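You operate a simulated robot arm through the tools that you are given. There is no shell and no other tool. Be economical: measure what you need, move in short steps, check, and stop when the job is done.

The job below is to be done with a simulated two-armed robot. You get a single attempt, and the scene is never put back.

TASK
Move both wooden pegs one hole inwards and stand the yellow bowl between them.
Fine: peg board in the narrow middle drawer; push the pegs right down and shut the drawer.

It is judged by the outcome, as a careful person would: the job done as asked, and still so three seconds after it is handed in. It fails if anything else is knocked over, pushed out of place, dropped, spilled or broken.

THE ROBOT
Two 7-joint arms with two-finger parallel grippers on one trunk that stands fixed in place. Base frame: the origin is at the foot of the trunk, x ahead of it, y to its left, z up. Readings come in mm, rad, newtons and seconds.
The left shoulder is at [50, 165, 855], the right one opposite. With the tool pointing down near the work surface each hand reaches from about 100 to 680 mm from the base axis, measured 20 degrees to its own side. Payload 3.91 kg a hand.
The TCP of each hand is the grasp point between the finger pads, 30 mm short of the fingertips. In the tool frame z runs along the fingers and y along their closing line. The gripper opens to 110 mm. The fingers are 20 mm wide and 10 mm thick; the gripper's body (48 by 112 mm) begins 55 mm behind the TCP.
Orientation is told as [roll, pitch, yaw] about the base's x, y, z axes, in that order, counted from this pose: with the fingers straight down and closing along the base's y, the tool's x points along the base's -x, its y along +y and its z along -z.

THE INTERFACE
- The arms move only by the tool move_arm. It takes "left_series", "right_series" or both (then of equal length, played together; a hand with none holds still); each is a list of rows, each a list of 3 entries, a list of its own where there are three numbers: the shift along the tool's x, y, z in m, then the turn, a rotation vector about the tool's x, y, z in rad, then the finger opening in m, from 0 to 0.11. In form: [[[dx, dy, dz], [wx, wy, wz], gripper], ...]. A call has 1 to 20 rows; each row shifts and turns the commanded pose from where the row before left it, along the tool's axes as they then stand. A row lasts 0.2 s, in which the tool goes at most 50 mm and 0.15 rad; a call with a longer step from one row to the next is refused whole, and so is a gripper value outside its range. A pose out of reach is approached as far as the arm can. The call stops where the force on the tool passes 40 N (or 10 N more than at its start, if that is more) or the arm is blocked; 0.2 s more then pass. The fingers move at their own pace (about 45 mm/s each) and stop on an object; they squeeze with about 29 N. The grip force told is the motor's: it shows also when the fingers shut on nothing. Time passes only in rows, and 0.2 s behind the last, so rows that do not move let the fingers close. The reply holds the time, the measured pose of the TCP, the force on the tool along the base axes, the opening and the grip force, in the units named above and with some noise, with the torque about the TCP (base axes, N m) and any sound that the robot's microphone picked up.
- Cameras (640 x 400 px; columns grow to the right, rows downward): "scene" is now at [93, 38.2, 1041.9]; the picture's right is [0.55, -0.84, 0.00], its down [-0.39, -0.26, -0.88] and it looks along [0.74, 0.48, -0.47] (base axes); focal length 236 px, centre (320, 200). "left" rides on the left gripper at [72, -17, -103] in its tool frame; the picture's right is [0.23, 0.97, 0.00], its down [-0.76, 0.18, -0.62] and it looks along [-0.61, 0.14, 0.78] (tool axes); focal length 222 px, centre (320, 200). "right" rides on the right gripper at [72, 17, -103] in its tool frame; the picture's right is [-0.23, 0.97, 0.00], its down [-0.76, -0.18, -0.62] and it looks along [-0.61, -0.14, 0.78] (tool axes); focal length 222 px, centre (320, 200). There is no depth. A picture from a camera that has moved, and an enlarged one, comes with that camera's place and axes in the base frame and with its lens. The place of the scene camera against the robot may be out by one fixed shift of up to 25 mm in any direction.
- grab_frame(camera): a new picture of that camera. It takes no simulated time.
- slide_trunk(by): slides the trunk up (or, below 0, down) by that many mm; the arms and the scene camera ride with it, the base frame stays. It gives what a move gives, with no picture.
- pan_tilt(pan, tilt): turns the head with the scene camera to pan (to the left, within 1.396 rad either way) and tilt (down, from -0.506 to 1.204), counted from straight ahead of the robot. It gives what a move gives.
- zoom(camera, box): a new picture of the part [left, top, right, bottom] of that camera's present view, enlarged. It takes no simulated time.
- sign_off(): hands the job in; it is judged then, once.

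Work in short steps. Places have to be worked out from the pictures, the camera data and where the tool is seen: move nearer, look again, correct. Check each grasp and each placing, and mend what went wrong. You have 120 turns and 94 pictures in all, those below and enlarged ones among them. Open the grippers and draw the arms clear of the work before you hand the job in, unless the task says otherwise; then end with one line.

The tools are called after "Request:" by a JSON object that holds its "fn" and its "kwargs". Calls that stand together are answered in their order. move_arm: Moves the arms, as the interface text tells. Its arguments: {"type":"object","properties":{"left_series":{"type":"array"},"right_series":{"type":"array"}},"required":[]} The other tools are called the same way: slide_trunk (by) slides the trunk up or down; pan_tilt (pan, tilt) turns the head that bears the scene camera; grab_frame (camera) takes a picture; zoom (camera, box) takes an enlarged picture of a part of a camera's view; sign_off () hands the job in.

At the start:

```text
time_s: 0.0
left_eef_pos: [285.1, 345.8, 948.3]
left_tool_rot: [-0.001, 0.001, -0.001]
left_wrist_force: [0.5, 0.0, -0.1]
left_moment: [0.02, 0.01, 0.02]
left_finger_gap: 110.2
left_finger_force: 0.0
right_eef_pos: [475.9, 60.3, 865.9]
right_tool_rot: [0.0, -0.001, -0.002]
right_wrist_force: [1.2, -0.3, -0.7]
right_moment: [-0.02, -0.02, 0.02]
right_finger_gap: 109.9
right_finger_force: 0.0
trunk travel left (down, up): [-75.0, 428.0]
head pan, tilt: [0.578, 0.487]
```

scene: 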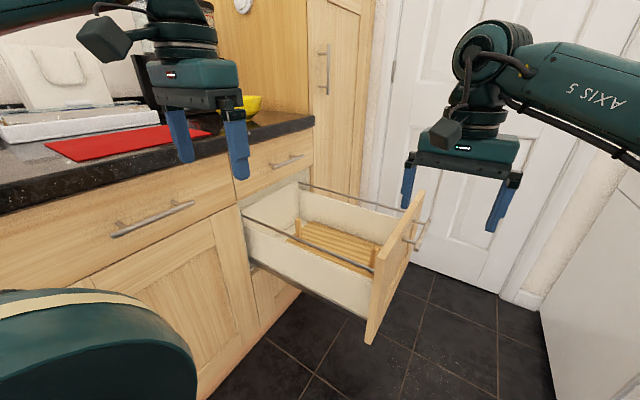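
right: 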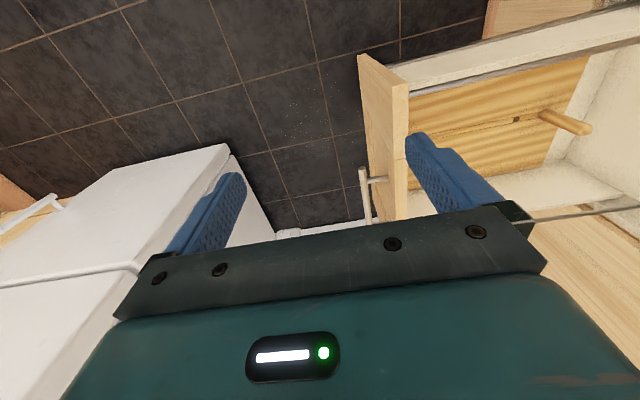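
left: 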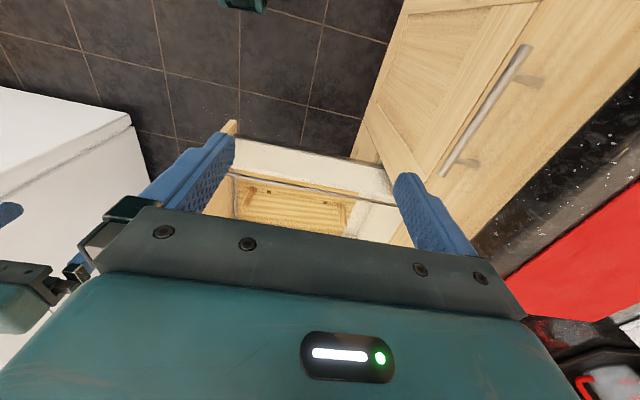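

The drawer stands open with a peg board in it, and the yellow bowl is on the counter behind the left hand. I'll look closer at both.

Request:
{"fn": "zoom", "kwargs": {"camera": "scene", "box": [220, 160, 440, 300]}}

Request:
{"fn": "zoom", "kwargs": {"camera": "left", "box": [180, 100, 440, 260]}}

Request:
{"fn": "zoom", "kwargs": {"camera": "right", "box": [340, 20, 640, 220]}}

```text
2.86 times, centred on (330, 230) of scene
camera zoom: at [93.0, 38.2, 1041.9], right [0.55, -0.84, 0.0], down [-0.39, -0.26, -0.88], along [0.74, 0.48, -0.47], focal length 675 px, centre (291, 114)
```

zoom: 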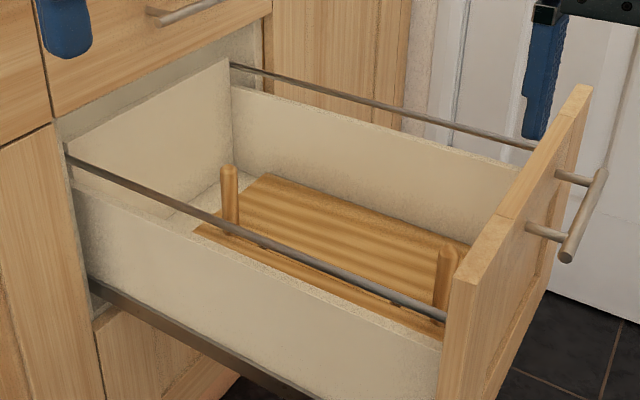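

```text
2.46 times, centred on (310, 180) of left
camera zoom: at [213.1, 328.5, 1051.7], right [-0.23, 0.97, 0.0], down [0.76, 0.18, 0.62], along [0.61, 0.14, -0.78], focal length 547 px, centre (345, 249)
```

zoom: 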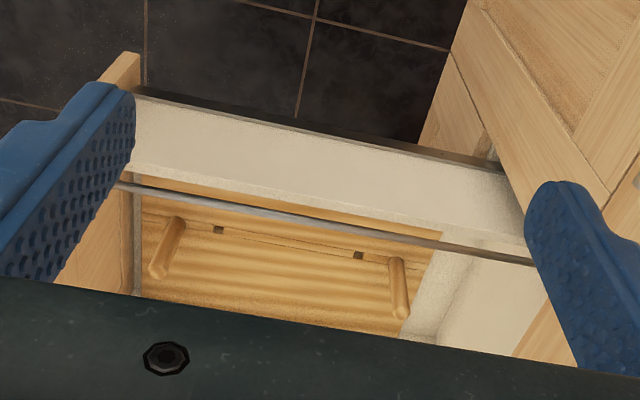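

```text
2.00 times, centred on (490, 120) of right
camera zoom: at [405.8, 75.1, 969.0], right [0.23, 0.97, 0.0], down [0.76, -0.18, 0.62], along [0.61, -0.14, -0.78], focal length 444 px, centre (-20, 360)
```

zoom: 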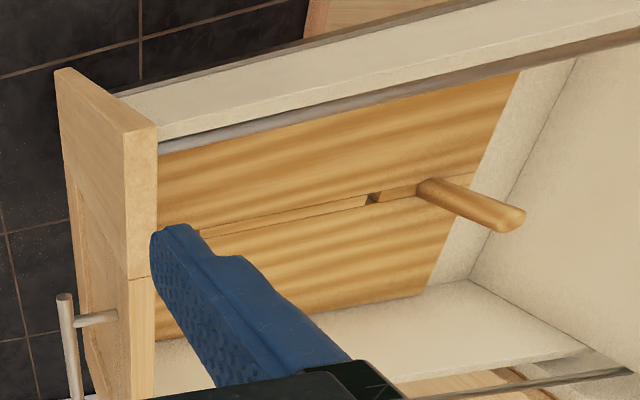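

The board shows a row with two pegs and a free hole inward of each. I'll turn the head to look further left at the counter and bowl.

Request:
{"fn": "pan_tilt", "kwargs": {"pan": 0.9, "tilt": 0.45}}

Request:
{"fn": "grab_frame", "kwargs": {"camera": "scene"}}

```text
time_s: 0.8
left_eef_pos: [286.2, 345.8, 948.1]
left_tool_rot: [0.0, -0.001, 0.001]
left_wrist_force: [1.1, 0.4, 0.3]
left_moment: [-0.02, 0.04, -0.02]
left_finger_gap: 109.9
left_finger_force: 0.1
right_eef_pos: [477.4, 59.0, 866.8]
right_tool_rot: [0.0, 0.001, -0.002]
right_wrist_force: [0.3, 0.2, -1.4]
right_moment: [-0.01, 0.03, -0.01]
right_finger_gap: 110.0
right_finger_force: 0.0
trunk travel left (down, up): [-75.0, 428.0]
head pan, tilt: [0.901, 0.45]
```

```text
87 pictures are left
camera scene: at [73.6, 60.4, 1045.2], right [0.78, -0.62, 0.0], down [-0.27, -0.34, -0.9], along [0.56, 0.71, -0.44], focal length 236 px, centre (320, 200)
```

scene: 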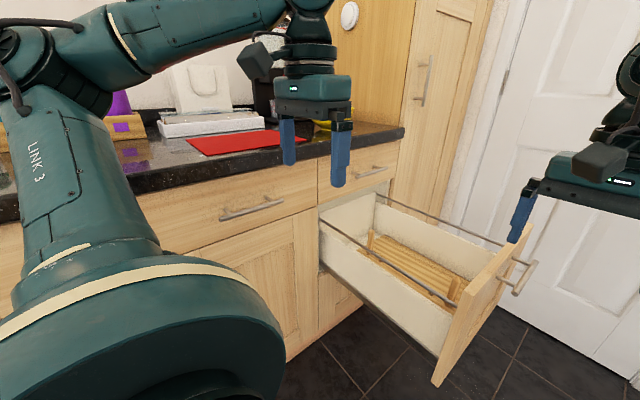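

The bowl is behind the left hand, on the counter's right end. I'll raise the left hand and get a look from its camera.

Request:
{"fn": "move_arm", "kwargs": {"left_series": [[[0, 0, -0.04], [0, 0, 0], 0.11], [[0, 0, -0.04], [0, 0, 0], 0.11], [[0, 0, -0.04], [0, 0, 0], 0.11], [[0, 0.04, -0.02], [0, 0, 0], 0.11], [[0, 0.04, 0], [0, 0, 0], 0.11], [[0, 0.04, 0], [0, 0, 0], 0.11]]}}

Request:
{"fn": "grab_frame", "kwargs": {"camera": "left"}}

Request:
{"fn": "grab_frame", "kwargs": {"camera": "scene"}}

```text
time_s: 2.2
left_eef_pos: [288.5, 464.0, 1066.5]
left_tool_rot: [0.0, -0.002, 0.0]
left_wrist_force: [0.1, 0.7, 0.4]
left_moment: [0.0, -0.02, -0.02]
left_finger_gap: 110.2
left_finger_force: 0.0
left hand out of reach, approached as far as the arm can: row 4
right_eef_pos: [477.3, 59.1, 867.1]
right_tool_rot: [0.002, 0.0, -0.003]
right_wrist_force: [0.1, 0.3, -0.6]
right_moment: [0.01, -0.01, -0.03]
right_finger_gap: 109.9
right_finger_force: 0.0
trunk travel left (down, up): [-75.0, 428.0]
head pan, tilt: [0.901, 0.45]
```

```text
86 pictures are left
camera left: at [215.1, 448.3, 1170.4], right [-0.23, 0.97, 0.0], down [0.76, 0.18, 0.62], along [0.61, 0.14, -0.78], focal length 222 px, centre (320, 200)
```

left: 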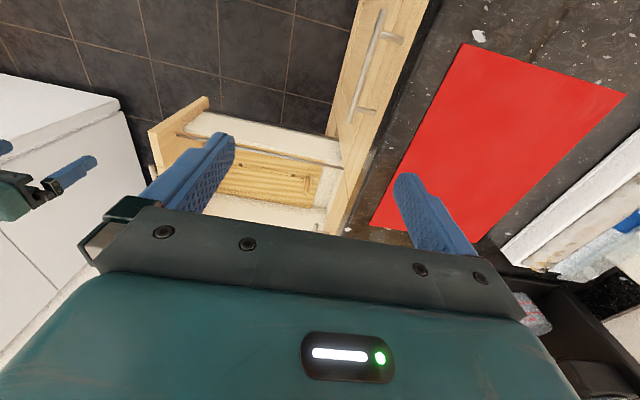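

```text
85 pictures are left
camera scene: at [73.5, 60.4, 1045.2], right [0.78, -0.62, 0.0], down [-0.27, -0.34, -0.9], along [0.56, 0.71, -0.44], focal length 236 px, centre (320, 200)
```

scene: 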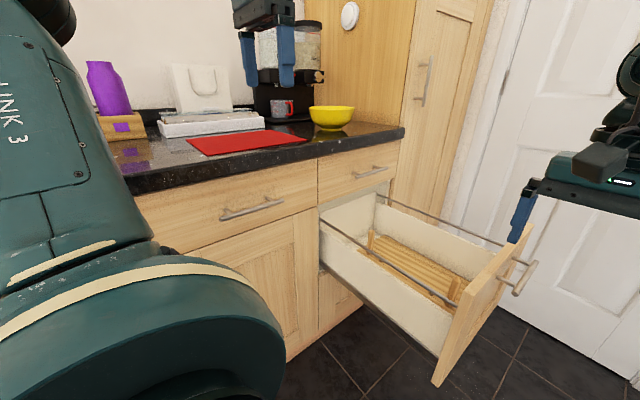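

Counter top is about z 912 with its front edge near y 570; the bowl is around (596, 655). Triangulating the pegs: rear about (648, 493, 498), front about (667, 209, 480). The drawer slides along y. I'll bring the left hand over the board to see it better and move the right hand up a little.

Request:
{"fn": "move_arm", "kwargs": {"left_series": [[[-0.034, -0.024, 0.01], [0, 0, 0], 0.11], [[-0.034, -0.024, 0.01], [0, 0, 0], 0.11], [[-0.034, -0.024, 0.01], [0, 0, 0], 0.11], [[-0.034, -0.024, 0.01], [0, 0, 0], 0.11], [[-0.034, -0.024, 0.015], [0, 0, 0], 0.11], [[-0.034, -0.024, 0.015], [0, 0, 0], 0.11], [[-0.034, -0.0, 0.015], [0, 0, 0], 0.11]], "right_series": [[[0.02, -0.01, -0.01], [0, 0, 0], 0.11], [[0.02, -0.01, -0.01], [0, 0, 0], 0.11], [[0.02, -0.01, -0.01], [0, 0, 0], 0.11], [[0.02, -0.01, -0.01], [0, 0, 0], 0.11], [[0.02, -0.01, -0.01], [0, 0, 0], 0.11], [[0.02, -0.01, -0.01], [0, 0, 0], 0.11], [[0.02, -0.01, -0.01], [0, 0, 0], 0.11]]}}

Request:
{"fn": "grab_frame", "kwargs": {"camera": "left"}}

Request:
{"fn": "grab_frame", "kwargs": {"camera": "right"}}

```text
time_s: 3.8
left_eef_pos: [517.0, 324.3, 975.5]
left_tool_rot: [0.001, -0.002, 0.003]
left_wrist_force: [1.2, 0.0, -0.3]
left_moment: [-0.01, -0.01, 0.01]
left_finger_gap: 110.0
left_finger_force: 0.1
left hand out of reach, approached as far as the arm can: row 7
right_eef_pos: [338.3, -11.4, 936.3]
right_tool_rot: [0.0, 0.002, -0.002]
right_wrist_force: [-0.7, -0.3, -0.4]
right_moment: [-0.02, -0.01, 0.0]
right_finger_gap: 110.0
right_finger_force: 0.1
trunk travel left (down, up): [-75.0, 428.0]
head pan, tilt: [0.901, 0.45]
```

```text
84 pictures are left
camera left: at [443.6, 306.2, 1078.9], right [-0.23, 0.97, 0.0], down [0.76, 0.18, 0.63], along [0.61, 0.14, -0.78], focal length 222 px, centre (320, 200)
```

left: 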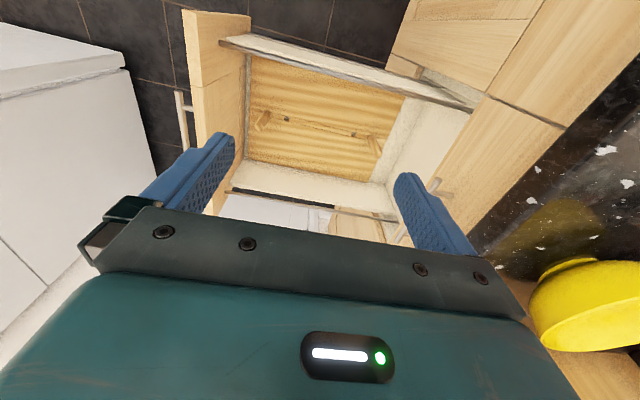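

```text
83 pictures are left
camera right: at [266.5, 4.8, 1039.3], right [0.23, 0.97, 0.0], down [0.76, -0.18, 0.62], along [0.61, -0.14, -0.78], focal length 222 px, centre (320, 200)
```

right: 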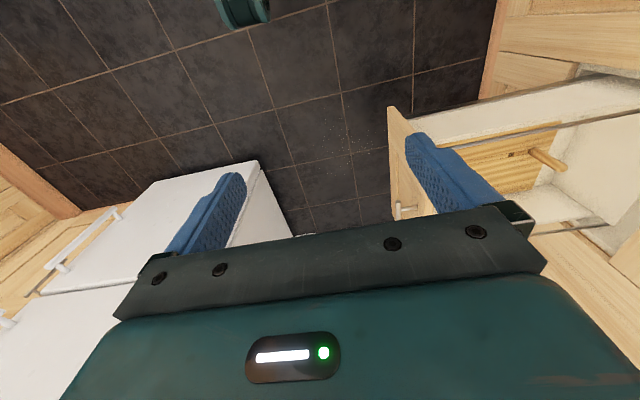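

Good overhead view of the board. I'll enlarge it.

Request:
{"fn": "zoom", "kwargs": {"camera": "left", "box": [220, 40, 420, 165]}}

Request:
{"fn": "grab_frame", "kwargs": {"camera": "scene"}}

```text
3.20 times, centred on (320, 102) of left
camera zoom: at [443.6, 306.2, 1078.9], right [-0.23, 0.97, 0.0], down [0.76, 0.18, 0.63], along [0.61, 0.14, -0.78], focal length 711 px, centre (320, 512)
```

zoom: 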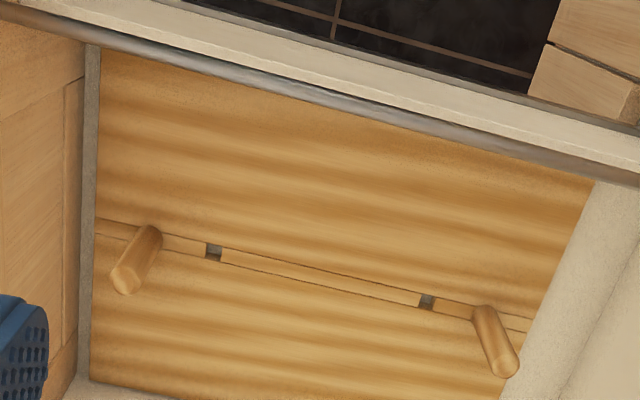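

```text
81 pictures are left
camera scene: at [73.6, 60.4, 1045.2], right [0.78, -0.62, 0.0], down [-0.27, -0.34, -0.9], along [0.56, 0.71, -0.44], focal length 236 px, centre (320, 200)
```

scene: 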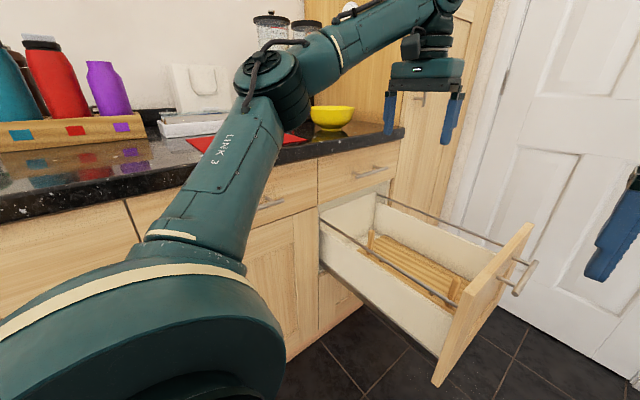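

Two-view estimates: the row is at x≈661 and the board top at z≈482. The pegs are at y≈212 and 498 with tops at z≈570, and the free holes at y≈264 and 450. The near rail is at x≈507, z≈641. I'll lower the left hand over the front peg and then tilt it.

Request:
{"fn": "move_arm", "kwargs": {"left_series": [[[0, -0.018, 0.04], [0, 0, 0], 0.07], [[0, -0.018, 0.04], [0, 0, 0], 0.07], [[-0.01, -0.018, 0.04], [0, 0, 0], 0.07], [[-0.02, -0.018, 0.04], [0, 0, 0], 0.07], [[-0.02, -0.018, 0.04], [0, 0, 0], 0.07], [[-0.02, -0.018, 0.03], [0, 0, 0], 0.07]]}}

Request:
{"fn": "grab_frame", "kwargs": {"camera": "left"}}

```text
time_s: 5.2
left_eef_pos: [558.8, 233.3, 747.1]
left_tool_rot: [0.001, -0.002, 0.003]
left_wrist_force: [0.7, 1.1, -0.1]
left_moment: [0.0, 0.0, -0.01]
left_finger_gap: 70.1
left_finger_force: 0.0
left hand out of reach, approached as far as the arm can: row 5, 6
right_eef_pos: [338.9, -10.8, 935.9]
right_tool_rot: [0.001, 0.0, -0.002]
right_wrist_force: [0.7, -0.2, 0.6]
right_moment: [-0.01, -0.01, 0.0]
right_finger_gap: 109.7
right_finger_force: 0.1
trunk travel left (down, up): [-75.0, 428.0]
head pan, tilt: [0.901, 0.45]
```

```text
80 pictures are left
camera left: at [486.0, 215.1, 850.7], right [-0.23, 0.97, 0.0], down [0.76, 0.18, 0.62], along [0.61, 0.14, -0.78], focal length 222 px, centre (320, 200)
```

left: 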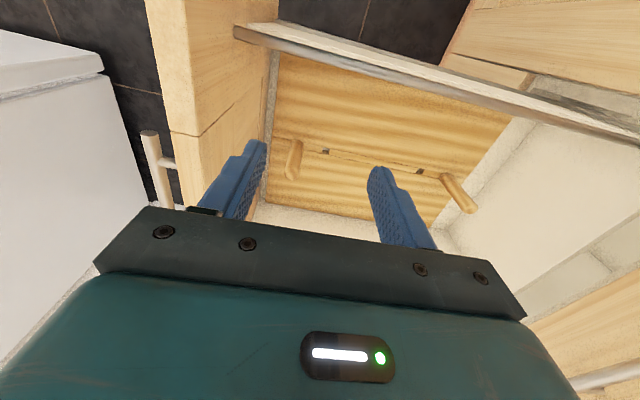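

Peg and hole views agree. The hand is at its reach limit with a vertical tool, so I'll tilt the fingers forward (−y turn), which draws the wrist back.

Request:
{"fn": "move_arm", "kwargs": {"left_series": [[[0, 0, 0], [0, -0.12, 0], 0.07], [[0, 0, 0], [0, -0.12, 0], 0.07], [[0, 0, 0], [0, -0.12, 0], 0.07], [[0, 0, 0], [0, 0, 0], 0.07]]}}

```text
time_s: 6.2
left_eef_pos: [560.0, 232.6, 748.3]
left_tool_rot: [0.0, -0.36, 0.002]
left_wrist_force: [-0.5, -0.3, -0.9]
left_moment: [-0.01, -0.02, 0.02]
left_finger_gap: 69.7
left_finger_force: 0.0
right_eef_pos: [337.2, -9.9, 936.3]
right_tool_rot: [0.0, 0.0, 0.001]
right_wrist_force: [0.6, 0.3, -0.7]
right_moment: [-0.03, 0.02, 0.03]
right_finger_gap: 110.1
right_finger_force: 0.1
trunk travel left (down, up): [-75.0, 428.0]
head pan, tilt: [0.901, 0.45]
```

Now to (661, 212, ~660), still above the peg.

Request:
{"fn": "move_arm", "kwargs": {"left_series": [[[-0.0212, -0.007, 0.0393], [0, 0, 0], 0.07], [[-0.0212, -0.007, 0.0393], [0, 0, 0], 0.07], [[-0.0212, -0.007, 0.0393], [0, 0, 0], 0.07], [[0, 0, 0], [0, 0, 0], 0.07]]}}

Request:
{"fn": "grab_frame", "kwargs": {"camera": "left"}}

Request:
{"fn": "grab_frame", "kwargs": {"camera": "scene"}}

```text
time_s: 7.2
left_eef_pos: [610.5, 236.1, 680.6]
left_tool_rot: [0.0, -0.362, -0.001]
left_wrist_force: [-0.2, 0.1, -0.3]
left_moment: [0.01, 0.01, 0.01]
left_finger_gap: 70.1
left_finger_force: 0.1
left hand out of reach, approached as far as the arm can: row 2, 3
right_eef_pos: [338.2, -11.5, 935.6]
right_tool_rot: [0.001, -0.001, 0.001]
right_wrist_force: [0.2, -0.6, -0.1]
right_moment: [0.0, -0.01, -0.01]
right_finger_gap: 109.8
right_finger_force: 0.1
trunk travel left (down, up): [-75.0, 428.0]
head pan, tilt: [0.901, 0.45]
```

```text
79 pictures are left
camera left: at [506.3, 219.0, 751.8], right [-0.21, 0.97, -0.08], down [0.49, 0.18, 0.85], along [0.84, 0.14, -0.52], focal length 222 px, centre (320, 200)
```

left: 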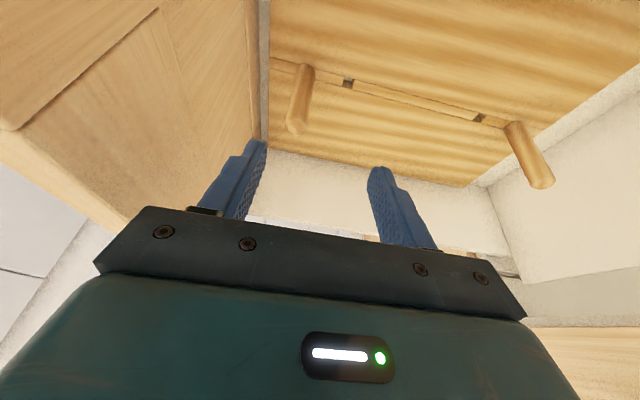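

```text
78 pictures are left
camera scene: at [73.6, 60.5, 1045.2], right [0.78, -0.62, 0.0], down [-0.27, -0.34, -0.9], along [0.56, 0.71, -0.44], focal length 236 px, centre (320, 200)
```

scene: 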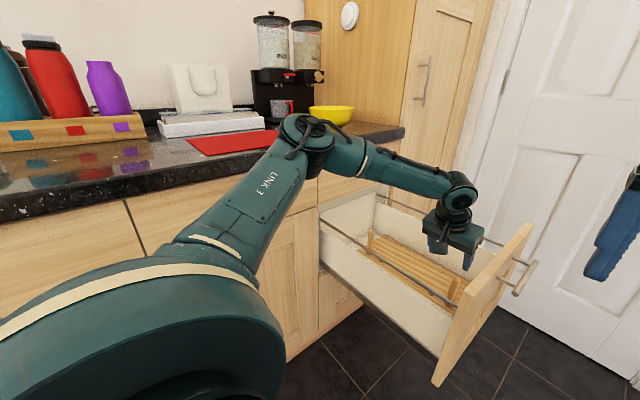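

The arm isn't stretched, so the limit may be local. I'll raise it a bit and probe with small forward steps only.

Request:
{"fn": "move_arm", "kwargs": {"left_series": [[[-0.014, 0, -0.0053], [0, 0, 0], 0.07], [[-0.014, 0, -0.0053], [0, 0, 0], 0.07], [[-0.014, 0, -0.0053], [0, 0, 0], 0.07], [[0, 0, 0], [0, 0, 0], 0.07]]}}

```text
time_s: 8.2
left_eef_pos: [626.7, 246.2, 715.6]
left_tool_rot: [-0.003, -0.364, -0.001]
left_wrist_force: [0.1, -0.1, 0.0]
left_moment: [0.01, -0.01, -0.02]
left_finger_gap: 69.6
left_finger_force: 0.0
left hand out of reach, approached as far as the arm can: row 1, 2, 3
right_eef_pos: [337.3, -11.1, 936.5]
right_tool_rot: [-0.001, 0.0, -0.002]
right_wrist_force: [0.2, -0.8, -0.6]
right_moment: [-0.01, -0.03, 0.02]
right_finger_gap: 110.0
right_finger_force: 0.1
trunk travel left (down, up): [-75.0, 428.0]
head pan, tilt: [0.901, 0.45]
```

Higher relative to the shoulder reaches farther, so lowering the trunk should help. The hand camera clears the rail by about 70 mm after a 75 mm drop.

Request:
{"fn": "slide_trunk", "kwargs": {"by": -74}}

Request:
{"fn": "move_arm", "kwargs": {"left_series": [[[-0.0131, -0.012, 0.0049], [0, 0, 0], 0.07], [[-0.0131, -0.012, 0.0049], [0, 0, 0], 0.07], [[-0.0056, -0.01, 0.0021], [0, 0, 0], 0.07], [[0, 0, 0], [0, 0, 0], 0.07]]}}

```text
time_s: 9.3
left_eef_pos: [628.5, 246.9, 641.9]
left_tool_rot: [-0.001, -0.363, -0.002]
left_wrist_force: [0.7, 0.0, 0.1]
left_moment: [-0.01, 0.02, -0.04]
left_finger_gap: 69.8
left_finger_force: 0.0
right_eef_pos: [338.1, -11.7, 863.5]
right_tool_rot: [0.0, 0.0, 0.001]
right_wrist_force: [-0.3, -0.1, 0.2]
right_moment: [0.0, 0.0, 0.0]
right_finger_gap: 110.0
right_finger_force: 0.0
trunk travel left (down, up): [-1.0, 502.0]
head pan, tilt: [0.901, 0.45]
```

```text
time_s: 10.3
left_eef_pos: [621.9, 235.9, 648.6]
left_tool_rot: [-0.002, -0.364, -0.001]
left_wrist_force: [0.0, 0.3, -0.2]
left_moment: [0.0, -0.01, -0.03]
left_finger_gap: 70.0
left_finger_force: 0.1
left hand out of reach, approached as far as the arm can: row 1, 2, 3
right_eef_pos: [337.2, -10.6, 862.4]
right_tool_rot: [0.0, 0.0, -0.001]
right_wrist_force: [0.6, -0.2, -0.6]
right_moment: [-0.01, 0.02, -0.03]
right_finger_gap: 109.9
right_finger_force: 0.1
trunk travel left (down, up): [-1.0, 502.0]
head pan, tilt: [0.901, 0.45]
```

Still limited. I'll probe the effect of more tilt and then forward motion.

Request:
{"fn": "move_arm", "kwargs": {"left_series": [[[0, 0, 0], [0, -0.12, 0], 0.07], [[0, 0, 0], [0, -0.12, 0], 0.07], [[0, 0, 0], [0, 0, 0], 0.07], [[-0.0163, -0.01, 0.0116], [0, 0, 0], 0.07], [[-0.0163, -0.01, 0.0116], [0, 0, 0], 0.07], [[0, 0, 0], [0, 0, 0], 0.07]]}}

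Request:
{"fn": "grab_frame", "kwargs": {"camera": "scene"}}

```text
time_s: 11.7
left_eef_pos: [652.2, 223.1, 650.5]
left_tool_rot: [-0.002, -0.605, 0.002]
left_wrist_force: [-0.4, 0.1, 0.5]
left_moment: [-0.02, 0.0, 0.0]
left_finger_gap: 70.3
left_finger_force: 0.0
left hand out of reach, approached as far as the arm can: row 5
right_eef_pos: [338.5, -11.1, 863.0]
right_tool_rot: [-0.001, -0.002, -0.003]
right_wrist_force: [0.1, 0.0, 0.5]
right_moment: [0.03, 0.02, 0.05]
right_finger_gap: 109.8
right_finger_force: 0.1
trunk travel left (down, up): [-1.0, 502.0]
head pan, tilt: [0.901, 0.45]
```

```text
77 pictures are left
camera scene: at [73.5, 60.4, 971.2], right [0.78, -0.62, 0.0], down [-0.27, -0.34, -0.9], along [0.56, 0.71, -0.44], focal length 236 px, centre (320, 200)
```

scene: 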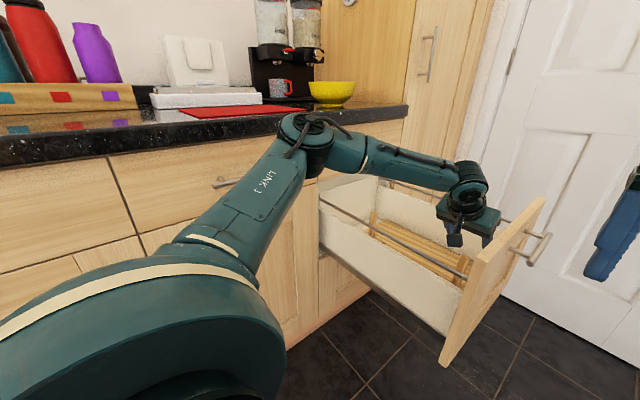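

The elbow still looks bent about 90° and out to the left, so the limit seems to depend on hand yaw. I'll yaw the hand by −0.6 rad about the vertical so it lines up with the forearm, then probe.

Request:
{"fn": "move_arm", "kwargs": {"left_series": [[[0, 0, 0], [0.068, 0, 0.099], 0.07], [[0, 0, 0], [0.068, 0, 0.099], 0.07], [[0, 0, 0], [0.068, 0, 0.099], 0.07], [[0, 0, 0], [0.068, 0, 0.099], 0.07], [[0, 0, 0], [0.068, 0, 0.099], 0.07], [[0, 0, 0], [0, 0, 0], 0.07]]}}

Request:
{"fn": "grab_frame", "kwargs": {"camera": "left"}}

Request:
{"fn": "grab_frame", "kwargs": {"camera": "scene"}}

```text
time_s: 13.1
left_eef_pos: [652.3, 224.8, 651.2]
left_tool_rot: [-0.002, -0.603, -0.601]
left_wrist_force: [0.6, -0.1, 0.3]
left_moment: [-0.01, -0.01, 0.01]
left_finger_gap: 69.9
left_finger_force: 0.0
right_eef_pos: [339.0, -11.0, 862.9]
right_tool_rot: [0.001, -0.001, 0.0]
right_wrist_force: [0.7, -0.6, -0.2]
right_moment: [0.04, -0.02, -0.03]
right_finger_gap: 110.0
right_finger_force: 0.1
trunk travel left (down, up): [-1.0, 502.0]
head pan, tilt: [0.901, 0.45]
```

```text
76 pictures are left
camera left: at [544.0, 276.5, 695.3], right [0.4, 0.91, -0.13], down [0.33, -0.01, 0.94], along [0.86, -0.42, -0.3], focal length 222 px, centre (320, 200)
```

left: 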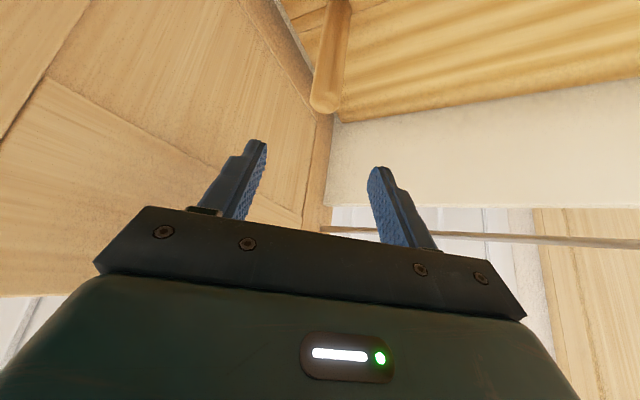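

```text
75 pictures are left
camera scene: at [73.6, 60.5, 971.2], right [0.78, -0.62, 0.0], down [-0.27, -0.34, -0.9], along [0.56, 0.71, -0.44], focal length 236 px, centre (320, 200)
```

scene: 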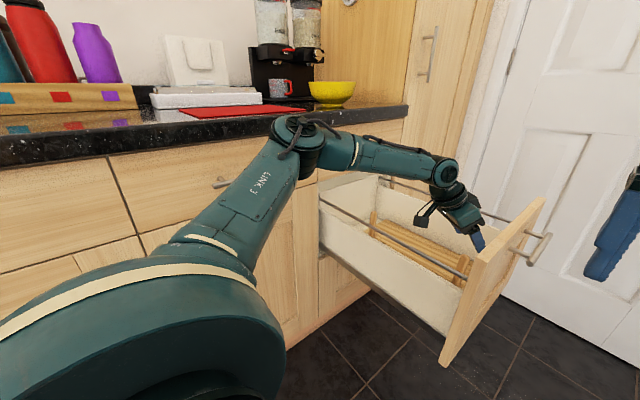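

No reach error in this pose, and the peg top triangulates to (661, 212, 577). I'll yaw a further −0.3 for clearance from the drawer front and centre above the peg.

Request:
{"fn": "move_arm", "kwargs": {"left_series": [[[0, 0, 0], [0.0567, 0, 0.0823], 0.06], [[0, 0, 0], [0.0567, 0, 0.0823], 0.06], [[0, 0, 0], [0.0567, 0, 0.0823], 0.06], [[-0.0127, -0.0011, 0.0087], [0, 0, 0], 0.055], [[0, 0, 0], [0, 0, 0], 0.055]]}}

Request:
{"fn": "grab_frame", "kwargs": {"camera": "left"}}

```text
time_s: 14.3
left_eef_pos: [647.4, 215.3, 653.5]
left_tool_rot: [0.0, -0.605, -0.901]
left_wrist_force: [-0.3, -0.3, -0.8]
left_moment: [-0.01, 0.0, -0.01]
left_finger_gap: 55.1
left_finger_force: 0.1
left hand out of reach, approached as far as the arm can: row 4
right_eef_pos: [336.6, -10.4, 862.6]
right_tool_rot: [0.001, 0.0, -0.001]
right_wrist_force: [0.8, 0.3, 0.2]
right_moment: [-0.02, -0.04, 0.01]
right_finger_gap: 110.0
right_finger_force: 0.1
trunk travel left (down, up): [-1.0, 502.0]
head pan, tilt: [0.901, 0.45]
```

```text
74 pictures are left
camera left: at [560.0, 296.8, 698.6], right [0.65, 0.75, -0.13], down [0.31, -0.1, 0.95], along [0.7, -0.65, -0.3], focal length 222 px, centre (320, 200)
```

left: 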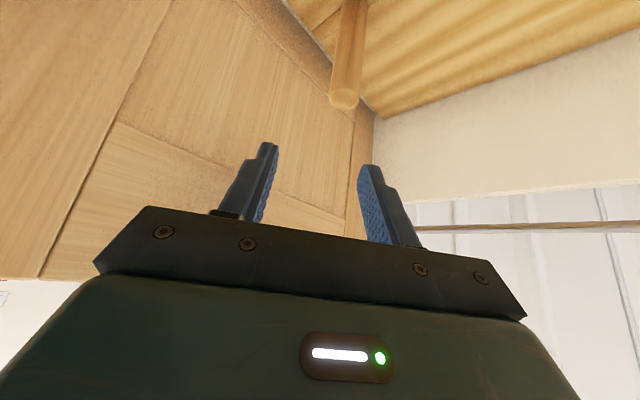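

The limit favours larger y, so I'll do the rear peg first. The drawer can be pushed in a bit later if the front peg needs it. I'll move the hand +y and yaw it to about +0.5.

Request:
{"fn": "move_arm", "kwargs": {"left_series": [[[0.02135, 0.0233, -0.0208], [0, 0, 0], 0.055], [[0.02135, 0.0233, -0.0208], [0, 0, 0], 0.055], [[0.02135, 0.0233, -0.0208], [0, 0, 0], 0.055], [[0.02135, 0.0233, -0.0208], [0, 0, 0], 0.055], [[0, 0, 0], [-0.072, 0, -0.1047], 0.055], [[0, 0, 0], [-0.072, 0, -0.1047], 0.055], [[0, 0, 0], [-0.072, 0, -0.1047], 0.055], [[0, 0, 0], [-0.072, 0, -0.1047], 0.055], [[0, 0, 0], [-0.072, 0, -0.1047], 0.055], [[0, 0, 0], [-0.072, 0, -0.1047], 0.055], [[0, 0, 0], [-0.072, 0, -0.1047], 0.055], [[0, 0, 0], [-0.072, 0, -0.1047], 0.055], [[0, 0, 0], [-0.072, 0, -0.1047], 0.055], [[0, 0, 0], [-0.072, 0, -0.1047], 0.055], [[0, 0, 0], [0, 0, 0], 0.055]]}}

Request:
{"fn": "grab_frame", "kwargs": {"camera": "left"}}

Request:
{"fn": "grab_frame", "kwargs": {"camera": "scene"}}

```text
time_s: 17.5
left_eef_pos: [647.9, 365.3, 675.9]
left_tool_rot: [-0.002, -0.603, 0.375]
left_wrist_force: [0.0, -0.3, 0.1]
left_moment: [0.02, 0.01, 0.02]
left_finger_gap: 55.0
left_finger_force: 0.1
right_eef_pos: [337.6, -9.8, 862.5]
right_tool_rot: [0.0, 0.001, -0.002]
right_wrist_force: [0.0, -0.3, 0.0]
right_moment: [0.02, 0.0, 0.01]
right_finger_gap: 109.9
right_finger_force: 0.0
trunk travel left (down, up): [-1.0, 502.0]
head pan, tilt: [0.901, 0.45]
```

```text
73 pictures are left
camera left: at [542.4, 305.9, 719.1], right [-0.53, 0.84, -0.13], down [0.19, 0.27, 0.94], along [0.83, 0.47, -0.3], focal length 222 px, centre (320, 200)
```

left: 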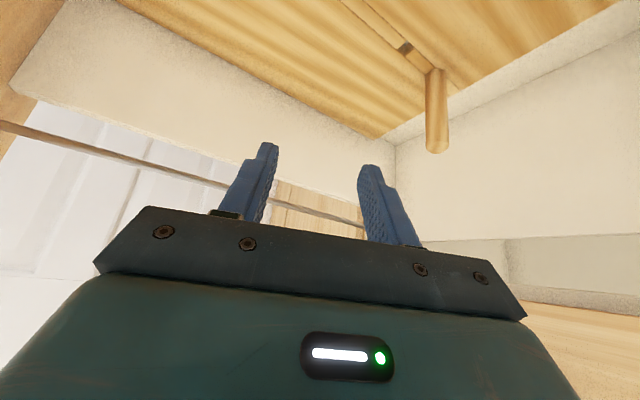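

```text
72 pictures are left
camera scene: at [73.6, 60.5, 971.2], right [0.78, -0.62, 0.0], down [-0.27, -0.34, -0.9], along [0.56, 0.71, -0.44], focal length 236 px, centre (320, 200)
```

scene: 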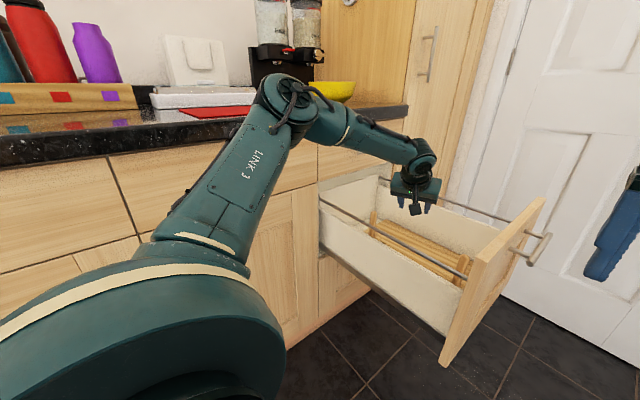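

Reach is fine here. The rear peg re-triangulates to about (661, 500). Moving above it.

Request:
{"fn": "move_arm", "kwargs": {"left_series": [[[-0.01035, 0.03, 0.012], [0, 0, 0], 0.055], [[-0.01035, 0.03, 0.012], [0, 0, 0], 0.055], [[-0.01035, 0.03, 0.012], [0, 0, 0], 0.055], [[-0.01035, 0.03, 0.012], [0, 0, 0], 0.055], [[0, 0, 0], [-0.0567, 0, -0.0823], 0.055], [[0, 0, 0], [-0.0567, 0, -0.0823], 0.055], [[0, 0, 0], [0, 0, 0], 0.055]]}}

Request:
{"fn": "grab_frame", "kwargs": {"camera": "left"}}

Request:
{"fn": "grab_frame", "kwargs": {"camera": "scene"}}

```text
time_s: 19.1
left_eef_pos: [662.2, 499.5, 657.8]
left_tool_rot: [-0.002, -0.602, 0.573]
left_wrist_force: [-1.4, 0.4, -0.3]
left_moment: [-0.01, -0.04, -0.03]
left_finger_gap: 55.1
left_finger_force: 0.1
right_eef_pos: [337.6, -12.2, 861.6]
right_tool_rot: [0.0, 0.0, -0.002]
right_wrist_force: [0.0, 0.8, 0.1]
right_moment: [-0.06, 0.03, 0.04]
right_finger_gap: 109.8
right_finger_force: 0.0
trunk travel left (down, up): [-1.0, 502.0]
head pan, tilt: [0.901, 0.45]
```

```text
71 pictures are left
camera left: at [569.6, 420.7, 702.8], right [-0.69, 0.72, -0.13], down [0.13, 0.3, 0.94], along [0.72, 0.63, -0.3], focal length 222 px, centre (320, 200)
```

left: 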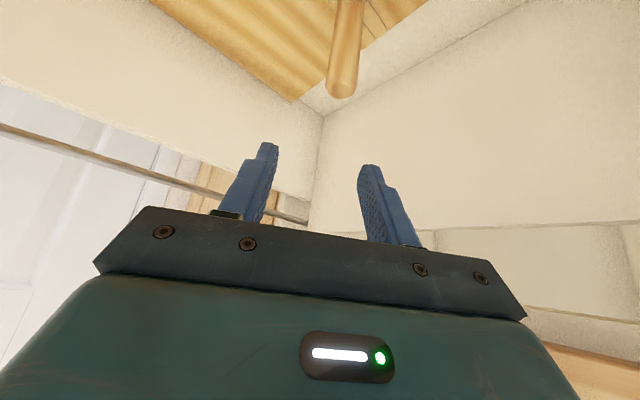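

```text
70 pictures are left
camera scene: at [73.6, 60.4, 971.2], right [0.78, -0.62, 0.0], down [-0.27, -0.34, -0.9], along [0.56, 0.71, -0.44], focal length 236 px, centre (320, 200)
```

scene: 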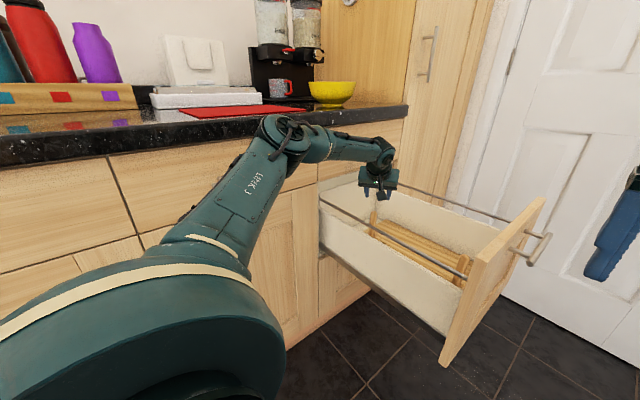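

The arm reaches well. The peg is about 5 mm to the tool's +y side, so I'll correct that and descend vertically to z≈548, straddling it.

Request:
{"fn": "move_arm", "kwargs": {"left_series": [[[0.0156, 0.001, 0.02265], [0, 0, 0], 0.055], [[0.0156, 0.001, 0.02265], [0, 0, 0], 0.055], [[0.0156, 0.001, 0.02265], [0, 0, 0], 0.055], [[0.0156, 0.001, 0.02265], [0, 0, 0], 0.055], [[0, 0, 0], [0, 0, 0], 0.055]]}}

Request:
{"fn": "grab_frame", "kwargs": {"camera": "left"}}

```text
time_s: 20.3
left_eef_pos: [641.3, 499.5, 557.6]
left_tool_rot: [-0.004, -0.603, 0.572]
left_wrist_force: [-0.6, -0.2, -0.2]
left_moment: [0.04, 0.03, 0.01]
left_finger_gap: 54.9
left_finger_force: 0.1
left hand out of reach, approached as far as the arm can: row 3, 4
right_eef_pos: [338.0, -9.5, 862.0]
right_tool_rot: [-0.001, 0.0, -0.002]
right_wrist_force: [0.0, -0.1, 0.2]
right_moment: [0.0, -0.02, -0.02]
right_finger_gap: 109.9
right_finger_force: 0.1
trunk travel left (down, up): [-1.0, 502.0]
head pan, tilt: [0.901, 0.45]
```

```text
69 pictures are left
camera left: at [551.1, 420.7, 601.5], right [-0.68, 0.72, -0.13], down [0.13, 0.3, 0.94], along [0.72, 0.63, -0.3], focal length 222 px, centre (320, 200)
```

left: 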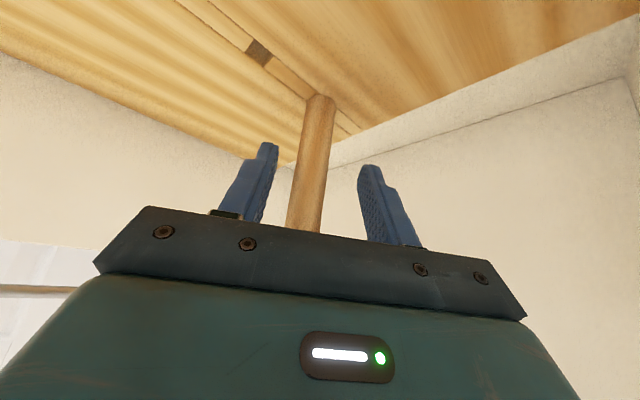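

Low down, the arm falls 20 mm short, so I'll tilt 0.2 rad more and then slide onto the peg at about (660, 502).

Request:
{"fn": "move_arm", "kwargs": {"left_series": [[[0, 0, 0], [0, -0.1, 0], 0.055], [[0, 0, 0], [0, -0.1, 0], 0.055], [[-0.0044, -0.0037, 0.0082], [0, 0, 0], 0.055], [[-0.0044, -0.0037, 0.0082], [0, 0, 0], 0.055], [[0, 0, 0], [0, 0, 0], 0.055]]}}

Request:
{"fn": "grab_frame", "kwargs": {"camera": "left"}}

```text
time_s: 21.5
left_eef_pos: [654.1, 501.7, 558.4]
left_tool_rot: [-0.002, -0.802, 0.573]
left_wrist_force: [0.2, 0.9, 0.1]
left_moment: [0.0, 0.0, 0.0]
left_finger_gap: 55.2
left_finger_force: 0.1
left hand out of reach, approached as far as the arm can: row 4
right_eef_pos: [338.2, -11.0, 862.3]
right_tool_rot: [0.002, -0.001, -0.001]
right_wrist_force: [-0.8, 0.5, -1.6]
right_moment: [0.0, 0.01, 0.0]
right_finger_gap: 110.0
right_finger_force: 0.1
trunk travel left (down, up): [-1.0, 502.0]
head pan, tilt: [0.901, 0.45]
```

```text
68 pictures are left
camera left: at [556.7, 419.7, 578.5], right [-0.66, 0.73, -0.16], down [-0.03, 0.19, 0.98], along [0.75, 0.65, -0.11], focal length 222 px, centre (320, 200)
```

left: 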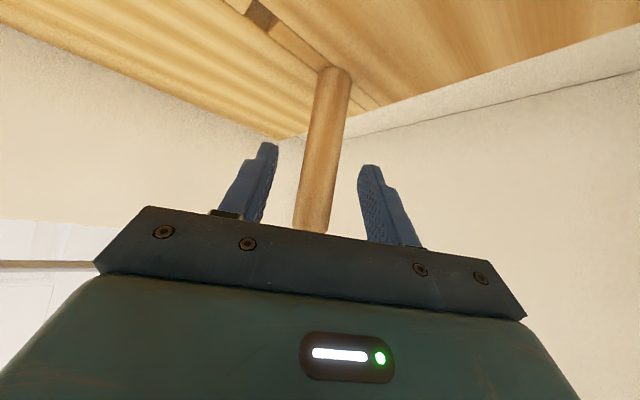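

The peg now computes to (658, 503), within 4 mm of the TCP and between the pads. Closing.

Request:
{"fn": "move_arm", "kwargs": {"left_series": [[[0, 0, 0], [0, 0, 0], 0.03], [[0, 0, 0], [0, 0, 0], 0.01], [[0, 0, 0], [0, 0, 0], 0.01], [[0, 0, 0], [0, 0, 0], 0.01], [[0, 0, 0], [0, 0, 0], 0.01]]}}

Request:
{"fn": "grab_frame", "kwargs": {"camera": "left"}}

```text
time_s: 22.7
left_eef_pos: [653.9, 502.5, 558.0]
left_tool_rot: [-0.001, -0.802, 0.572]
left_wrist_force: [-0.1, 0.3, 0.6]
left_moment: [0.01, 0.02, -0.01]
left_finger_gap: 20.5
left_finger_force: 29.0
right_eef_pos: [337.9, -11.4, 862.5]
right_tool_rot: [0.001, 0.0, -0.003]
right_wrist_force: [-0.6, -0.4, -1.2]
right_moment: [-0.02, 0.01, 0.03]
right_finger_gap: 110.1
right_finger_force: 0.1
trunk travel left (down, up): [-1.0, 502.0]
head pan, tilt: [0.901, 0.45]
```

```text
67 pictures are left
camera left: at [556.6, 419.7, 578.5], right [-0.66, 0.73, -0.16], down [-0.03, 0.19, 0.98], along [0.75, 0.65, -0.11], focal length 222 px, centre (320, 200)
```

left: 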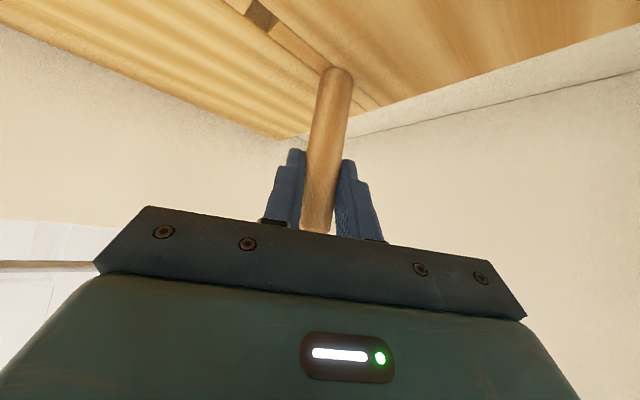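

Firm grip on a 20.5 mm peg. Lifting 60 mm straight up.

Request:
{"fn": "move_arm", "kwargs": {"left_series": [[[-0.0072, 0, -0.00695], [0, 0, 0], 0.01], [[-0.0108, 0, -0.0104], [0, 0, 0], 0.01], [[-0.0126, 0, -0.0122], [0, 0, 0], 0.01], [[-0.0126, 0, -0.0122], [0, 0, 0], 0.01], [[0, 0, 0], [0, 0, 0], 0.01]]}}

Request:
{"fn": "grab_frame", "kwargs": {"camera": "left"}}

```text
time_s: 23.9
left_eef_pos: [653.7, 502.8, 618.9]
left_tool_rot: [0.0, -0.801, 0.57]
left_wrist_force: [0.1, -0.6, -0.9]
left_moment: [0.02, -0.02, 0.03]
left_finger_gap: 20.5
left_finger_force: 28.4
right_eef_pos: [336.8, -10.3, 862.2]
right_tool_rot: [0.001, 0.0, 0.0]
right_wrist_force: [0.3, -0.2, -0.1]
right_moment: [0.03, 0.02, 0.0]
right_finger_gap: 109.9
right_finger_force: 0.0
trunk travel left (down, up): [-1.0, 502.0]
head pan, tilt: [0.901, 0.45]
```

```text
66 pictures are left
camera left: at [556.3, 419.7, 638.9], right [-0.66, 0.73, -0.16], down [-0.03, 0.19, 0.98], along [0.75, 0.65, -0.11], focal length 222 px, centre (320, 200)
```

left: 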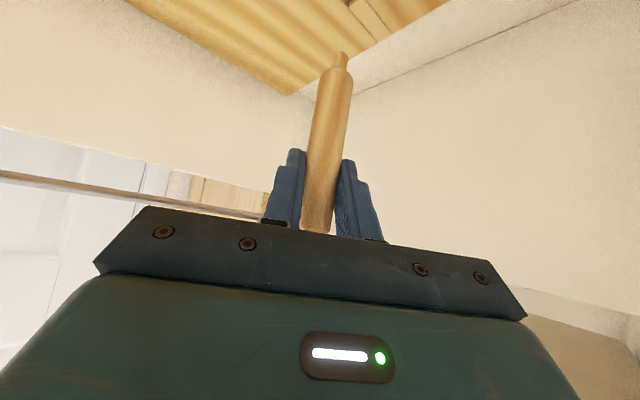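

The peg has a short narrow tenon. The hole is 50 mm toward −y in the same row, so I'll shift there.

Request:
{"fn": "move_arm", "kwargs": {"left_series": [[[0.0094, -0.02103, -0.00973], [0, 0, 0], 0.01], [[0.0094, -0.02103, -0.00973], [0, 0, 0], 0.01], [[0, 0, 0], [0, 0, 0], 0.01]]}}

Request:
{"fn": "grab_frame", "kwargs": {"camera": "left"}}

```text
time_s: 24.7
left_eef_pos: [653.6, 454.3, 618.7]
left_tool_rot: [-0.003, -0.803, 0.572]
left_wrist_force: [-0.7, -0.3, -1.0]
left_moment: [-0.04, 0.0, -0.01]
left_finger_gap: 20.3
left_finger_force: 29.1
right_eef_pos: [338.5, -10.4, 861.1]
right_tool_rot: [0.0, -0.001, -0.001]
right_wrist_force: [0.2, -0.8, -0.9]
right_moment: [-0.02, -0.02, 0.0]
right_finger_gap: 110.2
right_finger_force: 0.1
trunk travel left (down, up): [-1.0, 502.0]
head pan, tilt: [0.901, 0.45]
```

```text
65 pictures are left
camera left: at [556.4, 370.5, 639.3], right [-0.66, 0.73, -0.16], down [-0.03, 0.19, 0.98], along [0.75, 0.65, -0.11], focal length 222 px, centre (320, 200)
```

left: 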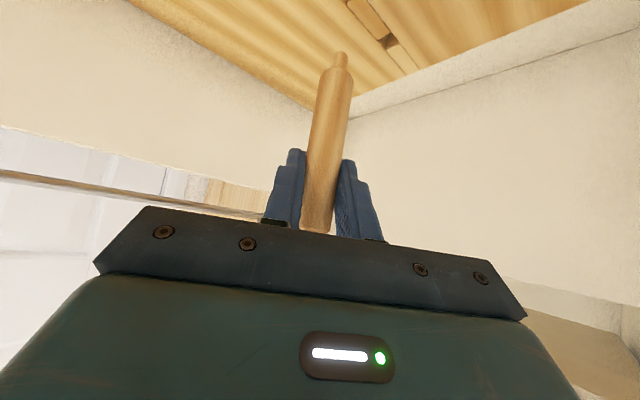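

Shift measured 48.5 mm. I'll add 1.5 mm and descend 45 mm to just above the hole.

Request:
{"fn": "move_arm", "kwargs": {"left_series": [[[0.011, -0.00042, 0.0102], [0, 0, 0], 0.01], [[0.011, -0.00042, 0.0102], [0, 0, 0], 0.01], [[0.011, -0.00042, 0.0102], [0, 0, 0], 0.01], [[0, 0, 0], [0, 0, 0], 0.01]]}}

Request:
{"fn": "zoom", "kwargs": {"camera": "left", "box": [220, 0, 460, 150]}}

```text
time_s: 25.7
left_eef_pos: [653.1, 451.5, 573.7]
left_tool_rot: [-0.001, -0.804, 0.573]
left_wrist_force: [-0.7, -0.1, -0.1]
left_moment: [0.01, -0.01, -0.02]
left_finger_gap: 20.7
left_finger_force: 28.9
right_eef_pos: [338.7, -10.4, 862.2]
right_tool_rot: [0.0, 0.0, -0.002]
right_wrist_force: [0.5, -0.7, 0.0]
right_moment: [-0.03, 0.01, -0.01]
right_finger_gap: 110.1
right_finger_force: 0.1
trunk travel left (down, up): [-1.0, 502.0]
head pan, tilt: [0.901, 0.45]
```

```text
2.67 times, centred on (340, 75) of left
camera zoom: at [556.0, 368.5, 593.9], right [-0.66, 0.73, -0.16], down [-0.03, 0.19, 0.98], along [0.75, 0.65, -0.11], focal length 592 px, centre (267, 533)
```

zoom: 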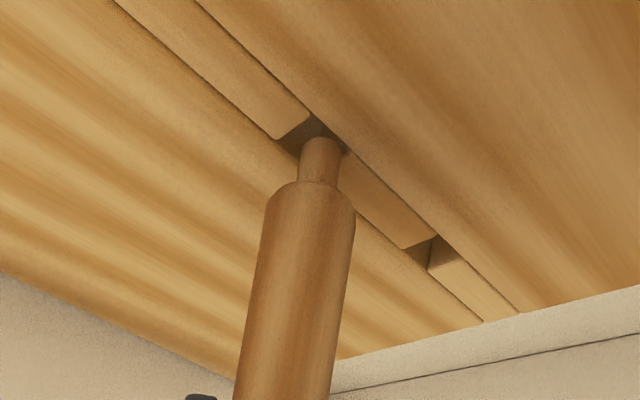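

Comparing with the vacated hole gives a spacing of about 52–53 mm, so I'll nudge (+0.7, −1.8) and lower 10 mm, watching the force.

Request:
{"fn": "move_arm", "kwargs": {"left_series": [[[0.00027, -0.0019, -0.00028], [0, 0, 0], 0.01], [[0, 0, 0], [0, 0, 0], 0.01], [[0.0036, 0, 0.00347], [0, 0, 0], 0.01], [[0.0036, 0, 0.00347], [0, 0, 0], 0.01], [[0, 0, 0], [0, 0, 0], 0.01]]}}

Request:
{"fn": "zoom", "kwargs": {"camera": "left", "box": [220, 0, 460, 150]}}

```text
time_s: 26.9
left_eef_pos: [653.1, 448.8, 563.6]
left_tool_rot: [0.0, -0.805, 0.571]
left_wrist_force: [-0.8, -0.1, 0.2]
left_moment: [0.0, 0.01, -0.05]
left_finger_gap: 20.5
left_finger_force: 29.1
right_eef_pos: [336.8, -9.6, 862.6]
right_tool_rot: [-0.001, -0.001, -0.002]
right_wrist_force: [1.1, 0.8, -0.9]
right_moment: [0.02, -0.01, -0.01]
right_finger_gap: 110.2
right_finger_force: 0.1
trunk travel left (down, up): [-1.0, 502.0]
head pan, tilt: [0.901, 0.45]
```

```text
2.67 times, centred on (340, 75) of left
camera zoom: at [556.6, 366.6, 583.5], right [-0.66, 0.73, -0.16], down [-0.03, 0.19, 0.98], along [0.75, 0.65, -0.11], focal length 592 px, centre (267, 533)
```

zoom: 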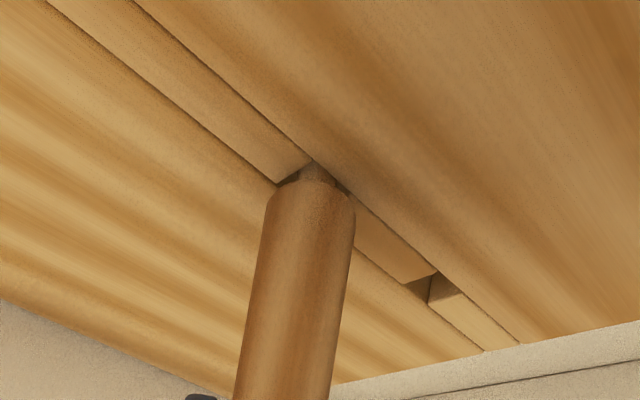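

No resistance, and the tenon seems to be entering the hole. Continuing down to seat it.

Request:
{"fn": "move_arm", "kwargs": {"left_series": [[[0.0029, 0, 0.0028], [0, 0, 0], 0.01], [[0.0022, 0, 0.0021], [0, 0, 0], 0.01], [[0.0014, 0, 0.0014], [0, 0, 0], 0.01], [[0, 0, 0], [0, 0, 0], 0.01]]}}

Request:
{"fn": "zoom", "kwargs": {"camera": "left", "box": [220, 0, 460, 150]}}

```text
time_s: 27.9
left_eef_pos: [653.9, 448.2, 558.4]
left_tool_rot: [-0.005, -0.806, 0.573]
left_wrist_force: [2.4, -0.3, 11.0]
left_moment: [0.05, -0.22, -0.01]
left_finger_gap: 20.4
left_finger_force: 29.2
right_eef_pos: [337.1, -12.1, 863.2]
right_tool_rot: [-0.001, 0.0, -0.002]
right_wrist_force: [0.5, 0.4, -0.6]
right_moment: [0.0, 0.0, -0.06]
right_finger_gap: 110.1
right_finger_force: 0.0
trunk travel left (down, up): [-1.0, 502.0]
head pan, tilt: [0.901, 0.45]
```

```text
2.67 times, centred on (340, 75) of left
camera zoom: at [556.6, 366.4, 577.8], right [-0.66, 0.73, -0.17], down [-0.03, 0.19, 0.98], along [0.75, 0.65, -0.1], focal length 592 px, centre (267, 533)
```

zoom: 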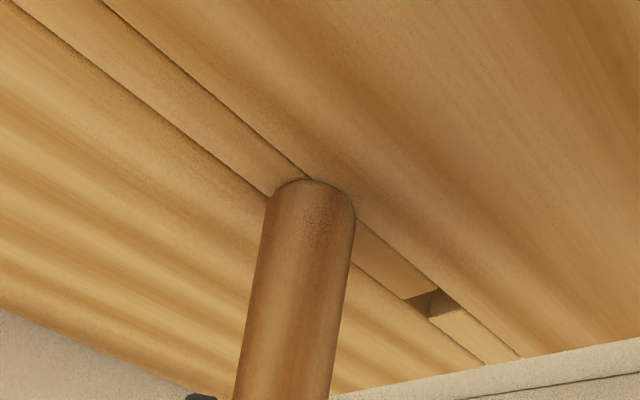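

Seated at the same height as before with 11 N of contact force. A small extra press, then release and rise.

Request:
{"fn": "move_arm", "kwargs": {"left_series": [[[0.0018, 0, 0.0017], [0, 0, 0], 0.01], [[0, 0, 0], [0, 0, 0], 0.01], [[0, 0, 0], [0, 0, 0], 0.055], [[0, 0, 0], [0, 0, 0], 0.055], [[0, 0, 0], [0, 0, 0], 0.055]]}}

Request:
{"fn": "move_arm", "kwargs": {"left_series": [[[-0.018, 0, -0.0174], [0, 0, 0], 0.055], [[-0.018, 0, -0.0174], [0, 0, 0], 0.055], [[-0.018, 0, -0.0174], [0, 0, 0], 0.055], [[-0.018, 0, -0.0174], [0, 0, 0], 0.055], [[0, 0, 0], [0, 0, 0], 0.055]]}}

Request:
{"fn": "grab_frame", "kwargs": {"camera": "left"}}

```text
time_s: 29.1
left_eef_pos: [650.2, 447.0, 553.3]
left_tool_rot: [-0.003, -0.801, 0.571]
left_wrist_force: [-0.6, -0.5, -0.1]
left_moment: [0.01, -0.02, 0.04]
left_finger_gap: 55.0
left_finger_force: 0.1
right_eef_pos: [337.8, -11.2, 862.9]
right_tool_rot: [0.001, -0.001, -0.001]
right_wrist_force: [-1.3, 0.4, -0.6]
right_moment: [0.0, -0.01, -0.01]
right_finger_gap: 109.9
right_finger_force: 0.1
trunk travel left (down, up): [-1.0, 502.0]
head pan, tilt: [0.901, 0.45]
```

```text
time_s: 30.3
left_eef_pos: [652.3, 448.5, 652.2]
left_tool_rot: [-0.001, -0.802, 0.571]
left_wrist_force: [1.1, -0.6, -0.1]
left_moment: [0.0, -0.02, 0.03]
left_finger_gap: 55.1
left_finger_force: 0.2
right_eef_pos: [337.1, -10.1, 862.5]
right_tool_rot: [-0.001, 0.0, -0.002]
right_wrist_force: [0.1, -0.1, 0.3]
right_moment: [0.0, 0.04, 0.0]
right_finger_gap: 109.9
right_finger_force: 0.1
trunk travel left (down, up): [-1.0, 502.0]
head pan, tilt: [0.901, 0.45]
```

```text
61 pictures are left
camera left: at [556.2, 366.6, 672.5], right [-0.66, 0.73, -0.16], down [-0.03, 0.19, 0.98], along [0.75, 0.65, -0.11], focal length 222 px, centre (320, 200)
```

left: 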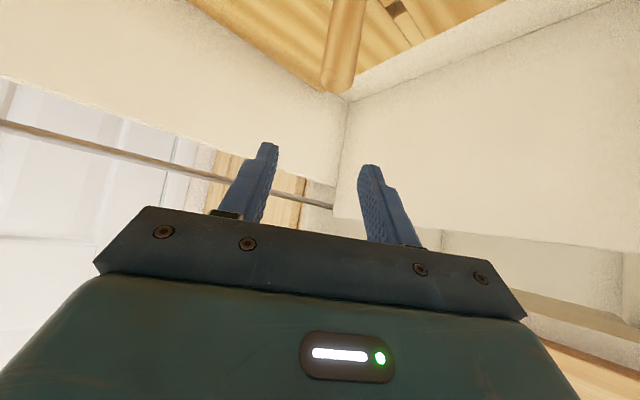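

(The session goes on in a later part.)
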